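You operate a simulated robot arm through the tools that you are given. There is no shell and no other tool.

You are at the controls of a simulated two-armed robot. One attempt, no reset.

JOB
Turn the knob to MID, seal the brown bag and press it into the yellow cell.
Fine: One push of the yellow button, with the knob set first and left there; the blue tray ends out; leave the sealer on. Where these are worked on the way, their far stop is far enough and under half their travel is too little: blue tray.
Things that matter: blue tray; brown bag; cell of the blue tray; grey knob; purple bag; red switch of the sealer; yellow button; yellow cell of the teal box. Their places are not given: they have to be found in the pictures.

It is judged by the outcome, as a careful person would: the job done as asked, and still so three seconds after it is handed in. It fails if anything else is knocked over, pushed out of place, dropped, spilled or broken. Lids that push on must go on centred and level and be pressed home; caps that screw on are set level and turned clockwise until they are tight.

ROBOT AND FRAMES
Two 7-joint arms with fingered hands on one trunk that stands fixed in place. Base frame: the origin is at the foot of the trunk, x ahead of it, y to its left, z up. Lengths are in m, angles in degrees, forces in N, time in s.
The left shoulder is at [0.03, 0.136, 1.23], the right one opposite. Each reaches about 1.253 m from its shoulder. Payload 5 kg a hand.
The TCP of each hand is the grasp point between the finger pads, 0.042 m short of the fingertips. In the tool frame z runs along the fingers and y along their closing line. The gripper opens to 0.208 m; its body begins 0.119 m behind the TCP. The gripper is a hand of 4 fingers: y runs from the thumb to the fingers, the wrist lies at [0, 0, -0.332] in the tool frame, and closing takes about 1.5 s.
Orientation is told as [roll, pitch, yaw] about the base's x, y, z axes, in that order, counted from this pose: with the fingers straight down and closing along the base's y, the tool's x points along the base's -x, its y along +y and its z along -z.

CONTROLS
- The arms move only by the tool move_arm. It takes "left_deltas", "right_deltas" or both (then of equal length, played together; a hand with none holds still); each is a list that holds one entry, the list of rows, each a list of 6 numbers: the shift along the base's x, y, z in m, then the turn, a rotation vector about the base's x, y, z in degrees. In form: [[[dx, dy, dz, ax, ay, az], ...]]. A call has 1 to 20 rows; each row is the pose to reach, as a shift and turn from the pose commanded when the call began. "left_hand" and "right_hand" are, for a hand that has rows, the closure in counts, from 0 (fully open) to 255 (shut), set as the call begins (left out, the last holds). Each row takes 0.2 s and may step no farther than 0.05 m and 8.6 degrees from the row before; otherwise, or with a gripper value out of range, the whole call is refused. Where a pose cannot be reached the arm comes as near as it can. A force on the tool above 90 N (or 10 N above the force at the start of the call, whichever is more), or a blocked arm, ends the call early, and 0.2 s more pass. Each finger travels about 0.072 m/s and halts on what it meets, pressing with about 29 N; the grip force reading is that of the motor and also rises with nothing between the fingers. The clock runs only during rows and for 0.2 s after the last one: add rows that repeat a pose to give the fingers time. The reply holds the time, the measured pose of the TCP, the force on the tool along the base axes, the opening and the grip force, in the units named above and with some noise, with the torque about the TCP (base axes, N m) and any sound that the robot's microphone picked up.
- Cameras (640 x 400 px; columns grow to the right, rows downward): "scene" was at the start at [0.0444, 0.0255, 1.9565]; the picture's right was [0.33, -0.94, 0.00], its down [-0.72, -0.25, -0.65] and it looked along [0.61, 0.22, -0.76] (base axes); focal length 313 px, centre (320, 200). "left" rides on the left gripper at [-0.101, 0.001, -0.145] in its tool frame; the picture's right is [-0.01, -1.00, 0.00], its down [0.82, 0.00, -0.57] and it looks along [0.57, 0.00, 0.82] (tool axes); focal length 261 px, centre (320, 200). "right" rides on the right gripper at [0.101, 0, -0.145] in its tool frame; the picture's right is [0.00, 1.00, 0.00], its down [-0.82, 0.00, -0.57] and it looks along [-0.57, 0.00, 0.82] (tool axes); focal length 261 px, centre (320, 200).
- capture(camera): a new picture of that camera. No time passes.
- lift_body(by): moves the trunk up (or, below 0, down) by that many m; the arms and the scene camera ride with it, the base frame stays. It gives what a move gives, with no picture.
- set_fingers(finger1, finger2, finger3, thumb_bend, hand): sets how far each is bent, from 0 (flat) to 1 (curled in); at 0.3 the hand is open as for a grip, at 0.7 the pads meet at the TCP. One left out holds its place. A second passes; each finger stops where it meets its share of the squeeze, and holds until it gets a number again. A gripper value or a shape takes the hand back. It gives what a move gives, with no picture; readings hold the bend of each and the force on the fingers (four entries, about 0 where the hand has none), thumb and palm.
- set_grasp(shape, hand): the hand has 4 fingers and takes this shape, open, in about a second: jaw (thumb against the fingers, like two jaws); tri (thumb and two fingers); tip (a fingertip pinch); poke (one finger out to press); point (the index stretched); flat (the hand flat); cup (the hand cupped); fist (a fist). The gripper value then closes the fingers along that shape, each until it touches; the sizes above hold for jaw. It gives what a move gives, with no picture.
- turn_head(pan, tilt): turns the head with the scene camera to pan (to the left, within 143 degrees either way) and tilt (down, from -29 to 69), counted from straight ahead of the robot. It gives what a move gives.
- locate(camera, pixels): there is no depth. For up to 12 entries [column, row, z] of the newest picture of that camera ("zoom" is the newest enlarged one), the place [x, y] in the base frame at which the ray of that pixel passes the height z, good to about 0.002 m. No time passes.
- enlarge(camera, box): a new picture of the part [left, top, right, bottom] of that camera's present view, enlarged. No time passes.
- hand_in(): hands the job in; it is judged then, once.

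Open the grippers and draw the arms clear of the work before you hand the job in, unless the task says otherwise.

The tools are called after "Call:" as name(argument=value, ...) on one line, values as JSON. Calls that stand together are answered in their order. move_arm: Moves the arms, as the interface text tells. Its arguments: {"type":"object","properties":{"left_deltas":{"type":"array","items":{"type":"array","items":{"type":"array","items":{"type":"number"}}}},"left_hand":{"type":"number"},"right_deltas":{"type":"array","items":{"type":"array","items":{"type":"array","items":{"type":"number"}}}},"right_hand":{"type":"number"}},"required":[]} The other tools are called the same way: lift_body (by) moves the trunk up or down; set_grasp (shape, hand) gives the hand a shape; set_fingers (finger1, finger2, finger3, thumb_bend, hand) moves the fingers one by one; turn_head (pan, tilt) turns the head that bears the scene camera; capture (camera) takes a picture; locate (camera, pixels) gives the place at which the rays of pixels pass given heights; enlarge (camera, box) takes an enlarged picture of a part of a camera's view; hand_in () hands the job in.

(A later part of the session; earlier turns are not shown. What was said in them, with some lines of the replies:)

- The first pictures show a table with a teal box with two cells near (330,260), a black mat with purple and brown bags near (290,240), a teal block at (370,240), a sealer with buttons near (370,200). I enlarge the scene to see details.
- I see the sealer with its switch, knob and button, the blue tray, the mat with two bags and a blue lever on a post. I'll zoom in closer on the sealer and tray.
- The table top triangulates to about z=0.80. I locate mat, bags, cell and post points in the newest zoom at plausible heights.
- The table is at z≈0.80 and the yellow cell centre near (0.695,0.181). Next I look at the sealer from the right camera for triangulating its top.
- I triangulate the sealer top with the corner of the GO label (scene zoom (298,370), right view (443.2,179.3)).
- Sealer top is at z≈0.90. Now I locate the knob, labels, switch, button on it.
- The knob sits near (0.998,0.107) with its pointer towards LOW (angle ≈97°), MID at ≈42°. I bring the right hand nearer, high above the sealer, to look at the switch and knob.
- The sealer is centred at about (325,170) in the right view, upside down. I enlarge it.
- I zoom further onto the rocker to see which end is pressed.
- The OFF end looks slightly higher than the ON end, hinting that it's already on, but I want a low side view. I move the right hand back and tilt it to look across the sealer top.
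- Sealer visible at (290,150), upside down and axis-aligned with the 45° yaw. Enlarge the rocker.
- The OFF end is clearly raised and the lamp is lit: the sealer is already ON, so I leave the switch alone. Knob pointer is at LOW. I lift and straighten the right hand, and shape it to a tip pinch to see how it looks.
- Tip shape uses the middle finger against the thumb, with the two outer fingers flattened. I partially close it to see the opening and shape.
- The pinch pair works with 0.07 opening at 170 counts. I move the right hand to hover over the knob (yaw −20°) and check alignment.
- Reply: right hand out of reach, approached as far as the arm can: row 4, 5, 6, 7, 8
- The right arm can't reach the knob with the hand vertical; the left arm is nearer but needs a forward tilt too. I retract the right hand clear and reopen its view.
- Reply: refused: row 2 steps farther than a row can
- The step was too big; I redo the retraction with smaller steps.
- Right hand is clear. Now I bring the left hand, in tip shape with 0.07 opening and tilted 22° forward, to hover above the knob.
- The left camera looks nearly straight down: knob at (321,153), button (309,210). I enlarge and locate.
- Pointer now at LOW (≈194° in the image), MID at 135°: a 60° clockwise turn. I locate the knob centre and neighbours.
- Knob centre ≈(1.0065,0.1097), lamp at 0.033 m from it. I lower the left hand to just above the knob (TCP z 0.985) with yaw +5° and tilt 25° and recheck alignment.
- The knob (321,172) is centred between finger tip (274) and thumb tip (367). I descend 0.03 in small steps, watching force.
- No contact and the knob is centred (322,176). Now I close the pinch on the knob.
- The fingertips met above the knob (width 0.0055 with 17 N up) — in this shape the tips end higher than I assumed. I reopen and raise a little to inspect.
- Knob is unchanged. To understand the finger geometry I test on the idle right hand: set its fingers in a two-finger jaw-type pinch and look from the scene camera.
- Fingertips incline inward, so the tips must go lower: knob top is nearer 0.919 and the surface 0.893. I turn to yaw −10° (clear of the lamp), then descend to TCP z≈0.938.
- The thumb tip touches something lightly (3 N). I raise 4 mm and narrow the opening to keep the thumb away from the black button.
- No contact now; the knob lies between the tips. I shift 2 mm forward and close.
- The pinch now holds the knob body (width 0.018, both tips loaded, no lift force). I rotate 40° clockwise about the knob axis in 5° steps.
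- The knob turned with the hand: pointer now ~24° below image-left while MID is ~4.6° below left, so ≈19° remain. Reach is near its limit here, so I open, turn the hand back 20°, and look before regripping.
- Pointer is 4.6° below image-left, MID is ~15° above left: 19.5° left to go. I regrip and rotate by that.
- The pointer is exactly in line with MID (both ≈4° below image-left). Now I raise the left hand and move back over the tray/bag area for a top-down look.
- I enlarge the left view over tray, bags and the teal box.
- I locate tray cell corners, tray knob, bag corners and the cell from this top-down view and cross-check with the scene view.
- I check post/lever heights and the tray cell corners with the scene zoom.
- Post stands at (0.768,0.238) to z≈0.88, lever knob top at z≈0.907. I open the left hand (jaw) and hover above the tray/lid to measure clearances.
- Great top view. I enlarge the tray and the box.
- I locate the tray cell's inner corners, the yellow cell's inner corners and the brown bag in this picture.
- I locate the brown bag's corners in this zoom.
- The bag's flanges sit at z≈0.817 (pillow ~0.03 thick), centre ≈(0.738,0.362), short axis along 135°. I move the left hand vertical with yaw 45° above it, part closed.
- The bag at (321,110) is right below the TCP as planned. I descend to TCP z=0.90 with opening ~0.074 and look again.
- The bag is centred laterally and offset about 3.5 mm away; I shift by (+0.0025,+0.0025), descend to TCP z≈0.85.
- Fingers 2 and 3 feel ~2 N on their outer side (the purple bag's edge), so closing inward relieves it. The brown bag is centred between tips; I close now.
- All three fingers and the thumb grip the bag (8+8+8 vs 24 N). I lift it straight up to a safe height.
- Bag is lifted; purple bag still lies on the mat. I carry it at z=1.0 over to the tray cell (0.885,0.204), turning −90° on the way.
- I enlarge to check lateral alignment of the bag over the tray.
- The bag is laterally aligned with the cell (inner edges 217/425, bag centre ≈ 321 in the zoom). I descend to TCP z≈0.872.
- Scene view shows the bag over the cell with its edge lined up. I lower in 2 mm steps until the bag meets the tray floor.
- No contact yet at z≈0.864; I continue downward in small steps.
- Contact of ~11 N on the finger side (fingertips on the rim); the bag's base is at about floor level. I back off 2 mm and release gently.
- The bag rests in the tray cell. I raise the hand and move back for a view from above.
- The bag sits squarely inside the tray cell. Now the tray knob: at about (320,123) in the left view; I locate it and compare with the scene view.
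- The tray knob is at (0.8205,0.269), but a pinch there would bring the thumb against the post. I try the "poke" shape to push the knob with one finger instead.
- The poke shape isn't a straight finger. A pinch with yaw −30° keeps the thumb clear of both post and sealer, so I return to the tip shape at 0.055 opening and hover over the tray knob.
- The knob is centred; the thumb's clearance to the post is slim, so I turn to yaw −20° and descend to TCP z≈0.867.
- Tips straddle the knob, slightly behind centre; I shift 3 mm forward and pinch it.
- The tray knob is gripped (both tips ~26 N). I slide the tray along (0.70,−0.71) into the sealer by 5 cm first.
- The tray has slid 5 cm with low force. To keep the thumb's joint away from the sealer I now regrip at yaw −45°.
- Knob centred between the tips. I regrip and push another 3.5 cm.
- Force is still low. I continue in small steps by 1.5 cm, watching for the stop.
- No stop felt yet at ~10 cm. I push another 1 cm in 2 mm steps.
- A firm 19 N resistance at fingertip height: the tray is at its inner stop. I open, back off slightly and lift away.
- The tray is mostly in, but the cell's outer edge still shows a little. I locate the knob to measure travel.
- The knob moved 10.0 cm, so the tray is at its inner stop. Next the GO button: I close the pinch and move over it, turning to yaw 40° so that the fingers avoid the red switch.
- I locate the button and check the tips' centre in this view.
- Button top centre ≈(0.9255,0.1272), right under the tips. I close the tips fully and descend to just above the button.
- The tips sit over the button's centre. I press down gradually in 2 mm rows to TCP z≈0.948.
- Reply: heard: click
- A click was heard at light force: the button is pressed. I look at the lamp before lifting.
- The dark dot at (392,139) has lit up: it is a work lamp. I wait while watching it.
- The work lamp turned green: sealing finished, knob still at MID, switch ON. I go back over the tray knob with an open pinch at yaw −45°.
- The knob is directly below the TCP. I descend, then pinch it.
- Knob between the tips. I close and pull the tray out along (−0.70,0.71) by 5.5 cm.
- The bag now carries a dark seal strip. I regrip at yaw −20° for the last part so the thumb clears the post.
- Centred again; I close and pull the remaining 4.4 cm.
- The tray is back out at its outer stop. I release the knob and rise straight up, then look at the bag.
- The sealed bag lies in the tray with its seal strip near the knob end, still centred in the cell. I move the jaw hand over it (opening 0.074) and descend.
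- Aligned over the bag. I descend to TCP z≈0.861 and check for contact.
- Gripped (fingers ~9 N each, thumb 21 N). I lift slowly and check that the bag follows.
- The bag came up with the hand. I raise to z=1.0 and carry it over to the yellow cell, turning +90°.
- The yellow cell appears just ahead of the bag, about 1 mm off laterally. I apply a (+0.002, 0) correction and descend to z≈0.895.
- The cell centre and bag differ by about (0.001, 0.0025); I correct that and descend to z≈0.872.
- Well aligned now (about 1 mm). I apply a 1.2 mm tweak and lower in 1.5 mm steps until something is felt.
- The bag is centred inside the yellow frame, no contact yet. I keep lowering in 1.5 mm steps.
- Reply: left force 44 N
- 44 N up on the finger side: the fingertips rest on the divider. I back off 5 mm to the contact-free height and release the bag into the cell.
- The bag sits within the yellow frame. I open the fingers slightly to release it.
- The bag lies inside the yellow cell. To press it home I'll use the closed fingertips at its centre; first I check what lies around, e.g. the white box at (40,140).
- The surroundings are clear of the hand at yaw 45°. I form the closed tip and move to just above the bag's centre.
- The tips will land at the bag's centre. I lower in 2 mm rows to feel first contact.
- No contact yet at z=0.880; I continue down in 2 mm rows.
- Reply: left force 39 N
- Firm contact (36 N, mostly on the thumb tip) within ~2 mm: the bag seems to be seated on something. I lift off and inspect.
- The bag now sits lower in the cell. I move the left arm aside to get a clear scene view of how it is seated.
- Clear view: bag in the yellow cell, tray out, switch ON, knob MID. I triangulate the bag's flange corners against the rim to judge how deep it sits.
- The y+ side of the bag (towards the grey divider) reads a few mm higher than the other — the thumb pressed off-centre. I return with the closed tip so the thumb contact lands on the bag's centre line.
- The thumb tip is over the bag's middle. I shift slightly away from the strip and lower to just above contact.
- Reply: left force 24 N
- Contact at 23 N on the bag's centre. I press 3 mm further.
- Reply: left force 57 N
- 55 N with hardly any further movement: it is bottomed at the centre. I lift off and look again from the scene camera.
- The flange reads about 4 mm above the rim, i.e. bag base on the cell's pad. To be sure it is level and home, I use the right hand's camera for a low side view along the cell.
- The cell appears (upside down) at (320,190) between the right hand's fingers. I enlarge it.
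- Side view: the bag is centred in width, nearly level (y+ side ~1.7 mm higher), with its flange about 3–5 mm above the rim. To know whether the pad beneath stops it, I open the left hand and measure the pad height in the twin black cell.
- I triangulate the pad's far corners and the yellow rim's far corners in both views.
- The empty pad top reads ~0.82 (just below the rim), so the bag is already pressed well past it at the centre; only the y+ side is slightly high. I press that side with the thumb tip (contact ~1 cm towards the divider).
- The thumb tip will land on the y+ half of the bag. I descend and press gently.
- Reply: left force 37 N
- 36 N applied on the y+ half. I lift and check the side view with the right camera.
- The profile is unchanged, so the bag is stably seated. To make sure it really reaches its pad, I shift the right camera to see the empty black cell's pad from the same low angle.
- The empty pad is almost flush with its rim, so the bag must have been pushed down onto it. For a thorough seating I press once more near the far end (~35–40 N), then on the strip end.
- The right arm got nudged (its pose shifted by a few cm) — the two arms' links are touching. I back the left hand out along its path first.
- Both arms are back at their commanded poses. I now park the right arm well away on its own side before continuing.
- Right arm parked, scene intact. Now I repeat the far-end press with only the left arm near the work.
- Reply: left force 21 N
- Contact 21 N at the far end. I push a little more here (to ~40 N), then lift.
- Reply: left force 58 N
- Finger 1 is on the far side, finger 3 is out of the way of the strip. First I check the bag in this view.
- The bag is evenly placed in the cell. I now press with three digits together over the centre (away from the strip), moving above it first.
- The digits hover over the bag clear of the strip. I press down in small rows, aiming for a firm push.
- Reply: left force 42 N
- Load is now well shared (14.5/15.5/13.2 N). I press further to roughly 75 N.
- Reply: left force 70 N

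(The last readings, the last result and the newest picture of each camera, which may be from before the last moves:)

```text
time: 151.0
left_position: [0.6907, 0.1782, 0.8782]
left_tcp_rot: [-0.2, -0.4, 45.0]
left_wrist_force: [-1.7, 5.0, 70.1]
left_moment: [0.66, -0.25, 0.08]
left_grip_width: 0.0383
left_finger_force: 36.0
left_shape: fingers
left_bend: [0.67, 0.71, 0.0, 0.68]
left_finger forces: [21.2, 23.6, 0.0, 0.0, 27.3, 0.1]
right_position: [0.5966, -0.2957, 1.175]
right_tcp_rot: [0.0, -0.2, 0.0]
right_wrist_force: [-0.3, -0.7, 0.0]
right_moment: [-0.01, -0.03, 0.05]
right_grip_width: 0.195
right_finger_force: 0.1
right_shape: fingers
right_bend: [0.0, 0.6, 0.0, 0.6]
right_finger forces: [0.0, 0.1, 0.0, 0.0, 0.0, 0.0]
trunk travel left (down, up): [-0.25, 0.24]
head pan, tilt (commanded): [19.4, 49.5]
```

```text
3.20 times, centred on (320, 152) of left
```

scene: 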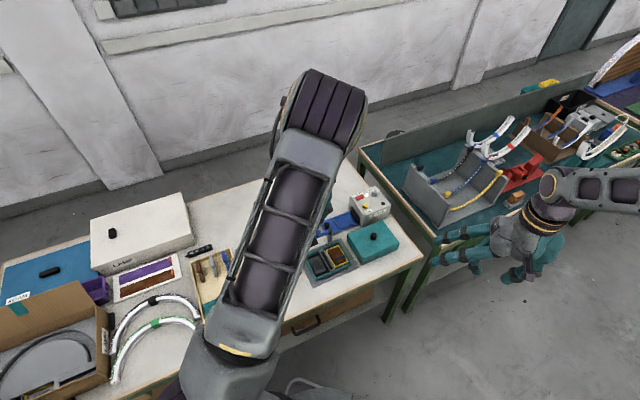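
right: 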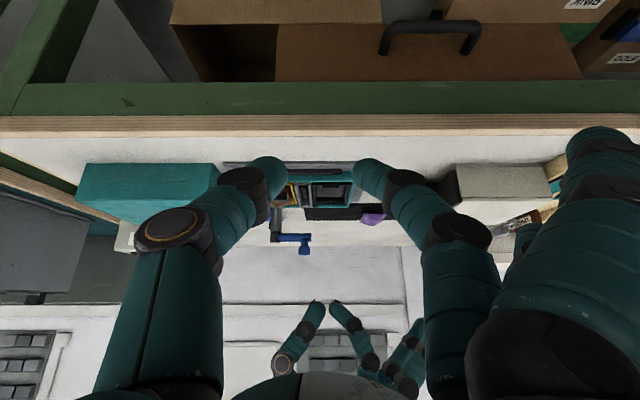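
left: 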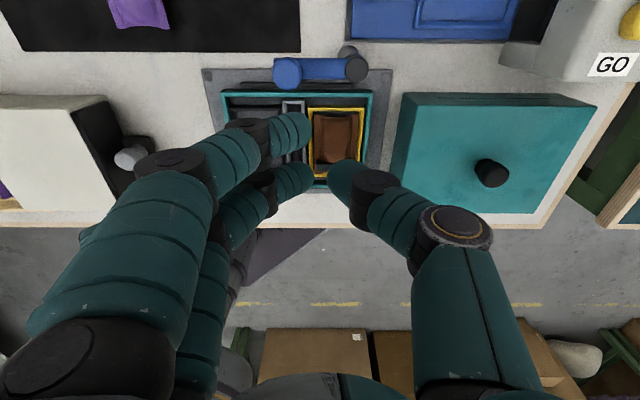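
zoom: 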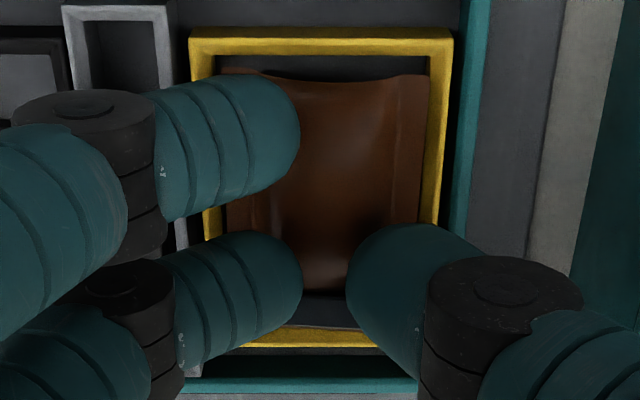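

70 N evenly spread and no further sinking: the bag is hard home. I lift off and retract the left arm clear of the work.

Call:
move_arm(left_deltas=[[[0, 0, 0.006, 0, 0, 0], [0, 0, 0.03, 0, 0, 0], [0, 0, 0.07, 0, 0, 0], [0, 0, 0.11, 0, 0, -5], [0, 0.03, 0.15, 0, 0, -12], [0, 0.06, 0.19, 0, 0, -19], [0, 0.095, 0.22, 0, 0, -26], [0, 0.13, 0.25, 0, 0, -33], [0, 0.165, 0.28, 0, 0, -40], [0, 0.205, 0.3, 0, 0, -45], [0, 0.245, 0.32, 0, 0, -45], [0, 0.275, 0.35, 0, 0, -45], [0, 0.275, 0.35, 0, 0, -45]]])

Call:
set_grasp(hand="left", shape="jaw")

Call:
set_grasp(hand="right", shape="jaw")

Call:
capture(camera="scene")

Call:
enlarge(camera="scene", box=[306, 235, 370, 275])

Call:
enlarge(camera="scene", box=[240, 180, 400, 280])

```text
time: 153.8
left_position: [0.6958, 0.4587, 1.2249]
left_tcp_rot: [0.0, 0.0, 0.0]
left_wrist_force: [0.3, 0.2, -0.3]
left_moment: [0.03, 0.05, 0.01]
left_grip_width: 0.0383
left_finger_force: 0.0
left_shape: fingers
left_bend: [0.68, 0.68, 0.0, 0.68]
left_finger forces: [0.0, 0.0, 0.0, 0.0, 0.1, 0.0]
right_position: [0.6004, -0.2963, 1.1723]
right_tcp_rot: [0.0, 0.0, 0.0]
right_wrist_force: [0.4, 0.0, -0.6]
right_moment: [0.02, 0.01, -0.01]
right_grip_width: 0.195
right_finger_force: 0.0
right_shape: fingers
right_bend: [0.0, 0.6, 0.0, 0.6]
right_finger forces: [0.0, 0.1, 0.1, 0.0, 0.0, 0.0]
trunk travel left (down, up): [-0.25, 0.24]
head pan, tilt (commanded): [19.4, 49.5]
```

```text
time: 154.7
left_position: [0.6955, 0.4587, 1.2248]
left_tcp_rot: [-0.1, 0.0, 0.0]
left_wrist_force: [-0.2, 0.4, 0.6]
left_moment: [0.02, -0.02, -0.01]
left_grip_width: 0.208
left_finger_force: 0.1
left_shape: jaw
left_bend: [0.3, 0.3, 0.3, 0.3]
left_finger forces: [0.0, 0.0, 0.0, 0.1, 0.0, 0.0]
right_position: [0.5993, -0.2956, 1.1729]
right_tcp_rot: [-0.1, 0.0, 0.0]
right_wrist_force: [0.7, 0.1, 0.3]
right_moment: [0.05, 0.03, 0.01]
right_grip_width: 0.1952
right_finger_force: 0.0
right_shape: fingers
right_bend: [0.0, 0.6, 0.0, 0.6]
right_finger forces: [0.0, 0.1, 0.0, 0.0, 0.0, 0.1]
trunk travel left (down, up): [-0.25, 0.24]
head pan, tilt (commanded): [19.4, 49.5]
```

```text
time: 155.6
left_position: [0.6945, 0.4582, 1.2263]
left_tcp_rot: [-0.1, 0.0, 0.0]
left_wrist_force: [0.8, 0.3, -0.3]
left_moment: [-0.05, 0.0, -0.02]
left_grip_width: 0.208
left_finger_force: 0.0
left_shape: jaw
left_bend: [0.3, 0.3, 0.3, 0.3]
left_finger forces: [0.0, 0.1, 0.1, 0.1, 0.0, 0.1]
right_position: [0.599, -0.2956, 1.1725]
right_tcp_rot: [-0.1, 0.0, -0.1]
right_wrist_force: [0.5, 0.3, 0.7]
right_moment: [0.01, 0.0, 0.02]
right_grip_width: 0.2078
right_finger_force: 0.0
right_shape: jaw
right_bend: [0.3, 0.3, 0.3, 0.3]
right_finger forces: [0.0, 0.0, 0.0, 0.0, 0.1, 0.1]
trunk travel left (down, up): [-0.25, 0.24]
head pan, tilt (commanded): [19.4, 49.5]
```

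```text
taken
```

scene: 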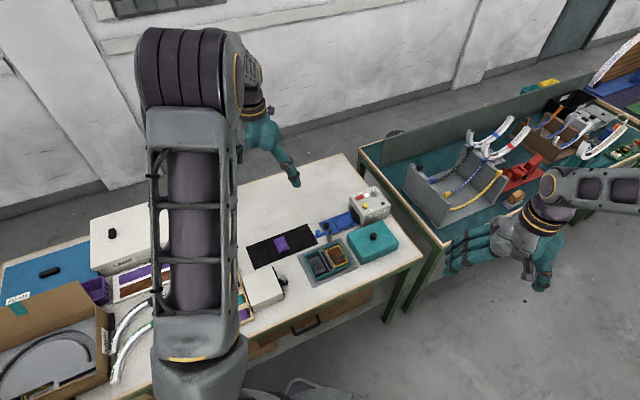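

```text
10.00 times, centred on (338, 255) of scene
```

zoom: 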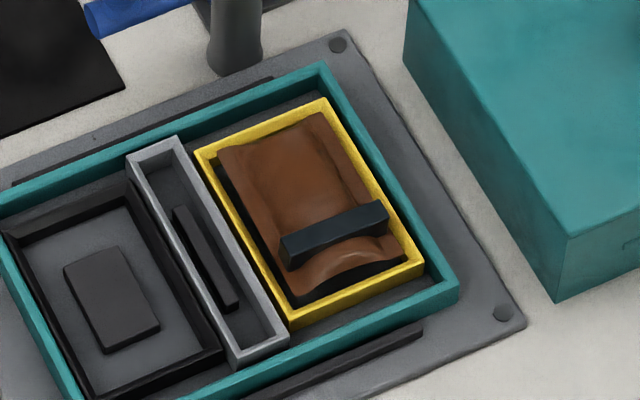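

```text
4.00 times, centred on (320, 230) of scene
```

zoom: 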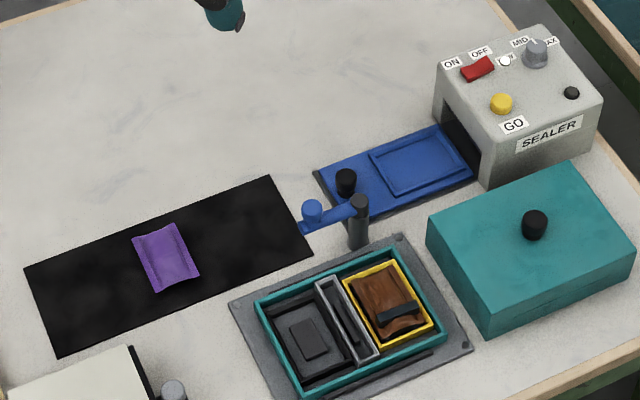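

Everything is in place: purple bag, lid, sealer and tray as at the start, brown bag sealed in the yellow cell. A last check of knob, switch and the bag.

Call:
enlarge(camera="scene", box=[340, 180, 404, 220])

Call:
enlarge(camera="left", box=[380, 10, 580, 135])

```text
10.00 times, centred on (372, 200) of scene
```

zoom: 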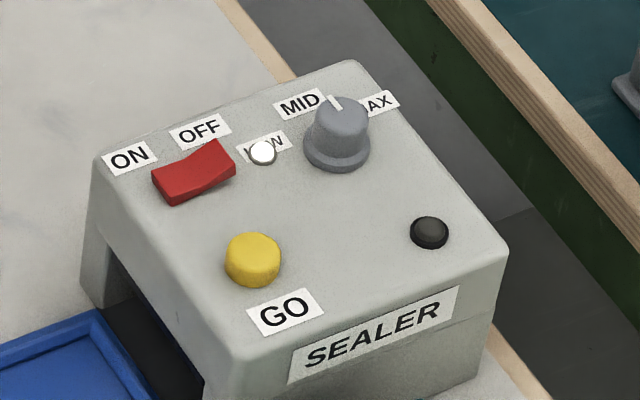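

```text
3.20 times, centred on (480, 72) of left
```

zoom: 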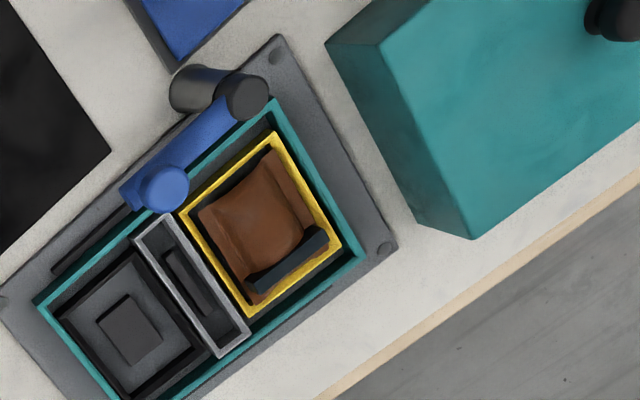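

In this oblique view I want to double-check the bag's alignment after the last press; I enlarge further.

Call:
enlarge(camera="left", box=[430, 45, 494, 113])

Call:
enlarge(camera="scene", box=[322, 240, 354, 272])

```text
5.88 times, centred on (462, 79) of left
```

zoom: 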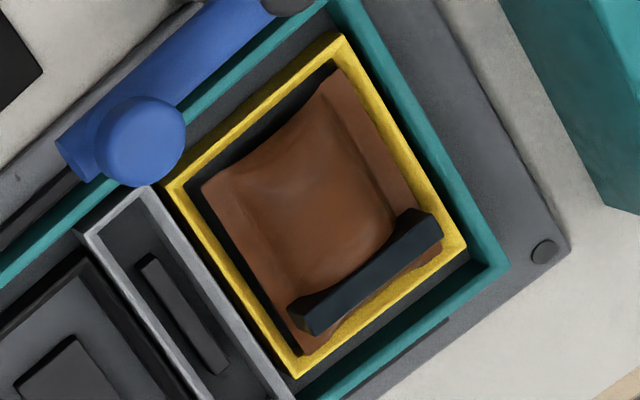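

```text
12.50 times, centred on (338, 256) of scene
```

zoom: 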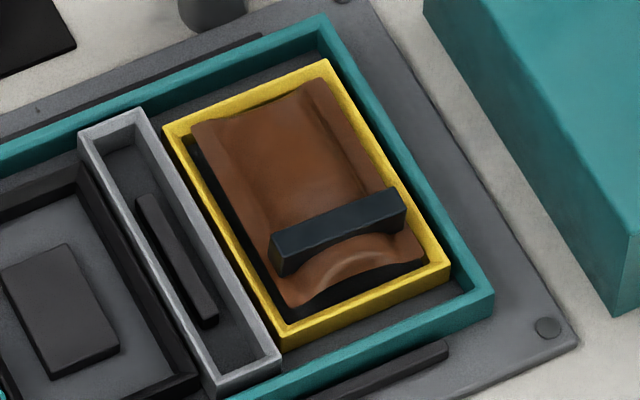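

Final view: bag square in the yellow cell and hard home, tray out, knob at MID, switch ON with lamp lit, both grippers open and arms clear. I hand the job in.

Call:
hand_in()

```text
The job is handed in.
```

The job is handed in. The one thing I could not fully confirm is how deep the brown bag should sit in the yellow cell.

- **Knob:** it points to MID. I set it before pressing the button and have not touched it since.
- **Sealing:** the sealer was already on. I pushed the yellow button once and heard a click; the work lamp went amber, then green. The bag came out with a dark strip across one end.
- **Bag in the yellow cell:** it sits square inside the frame, nearly level. I pressed it several times, at last with about 70 N spread over three fingers, and it sank no further. Its edge still stands roughly 4 mm above the rim, and I could not tell whether it was meant to go deeper.
- **Tray and sealer:** the blue tray is pulled out to where it started, and the sealer is still on.
- **Other contacts:**
  - The sealer may have shifted by about 1 mm when the tray hit its inner stop.
  - My fingers lightly touched the purple bag while picking up the brown one; later pictures show it where it was.
  - My left and right arms bumped once near the end. Nothing on the table moved.

Both grippers are open and the arms are clear of the work.
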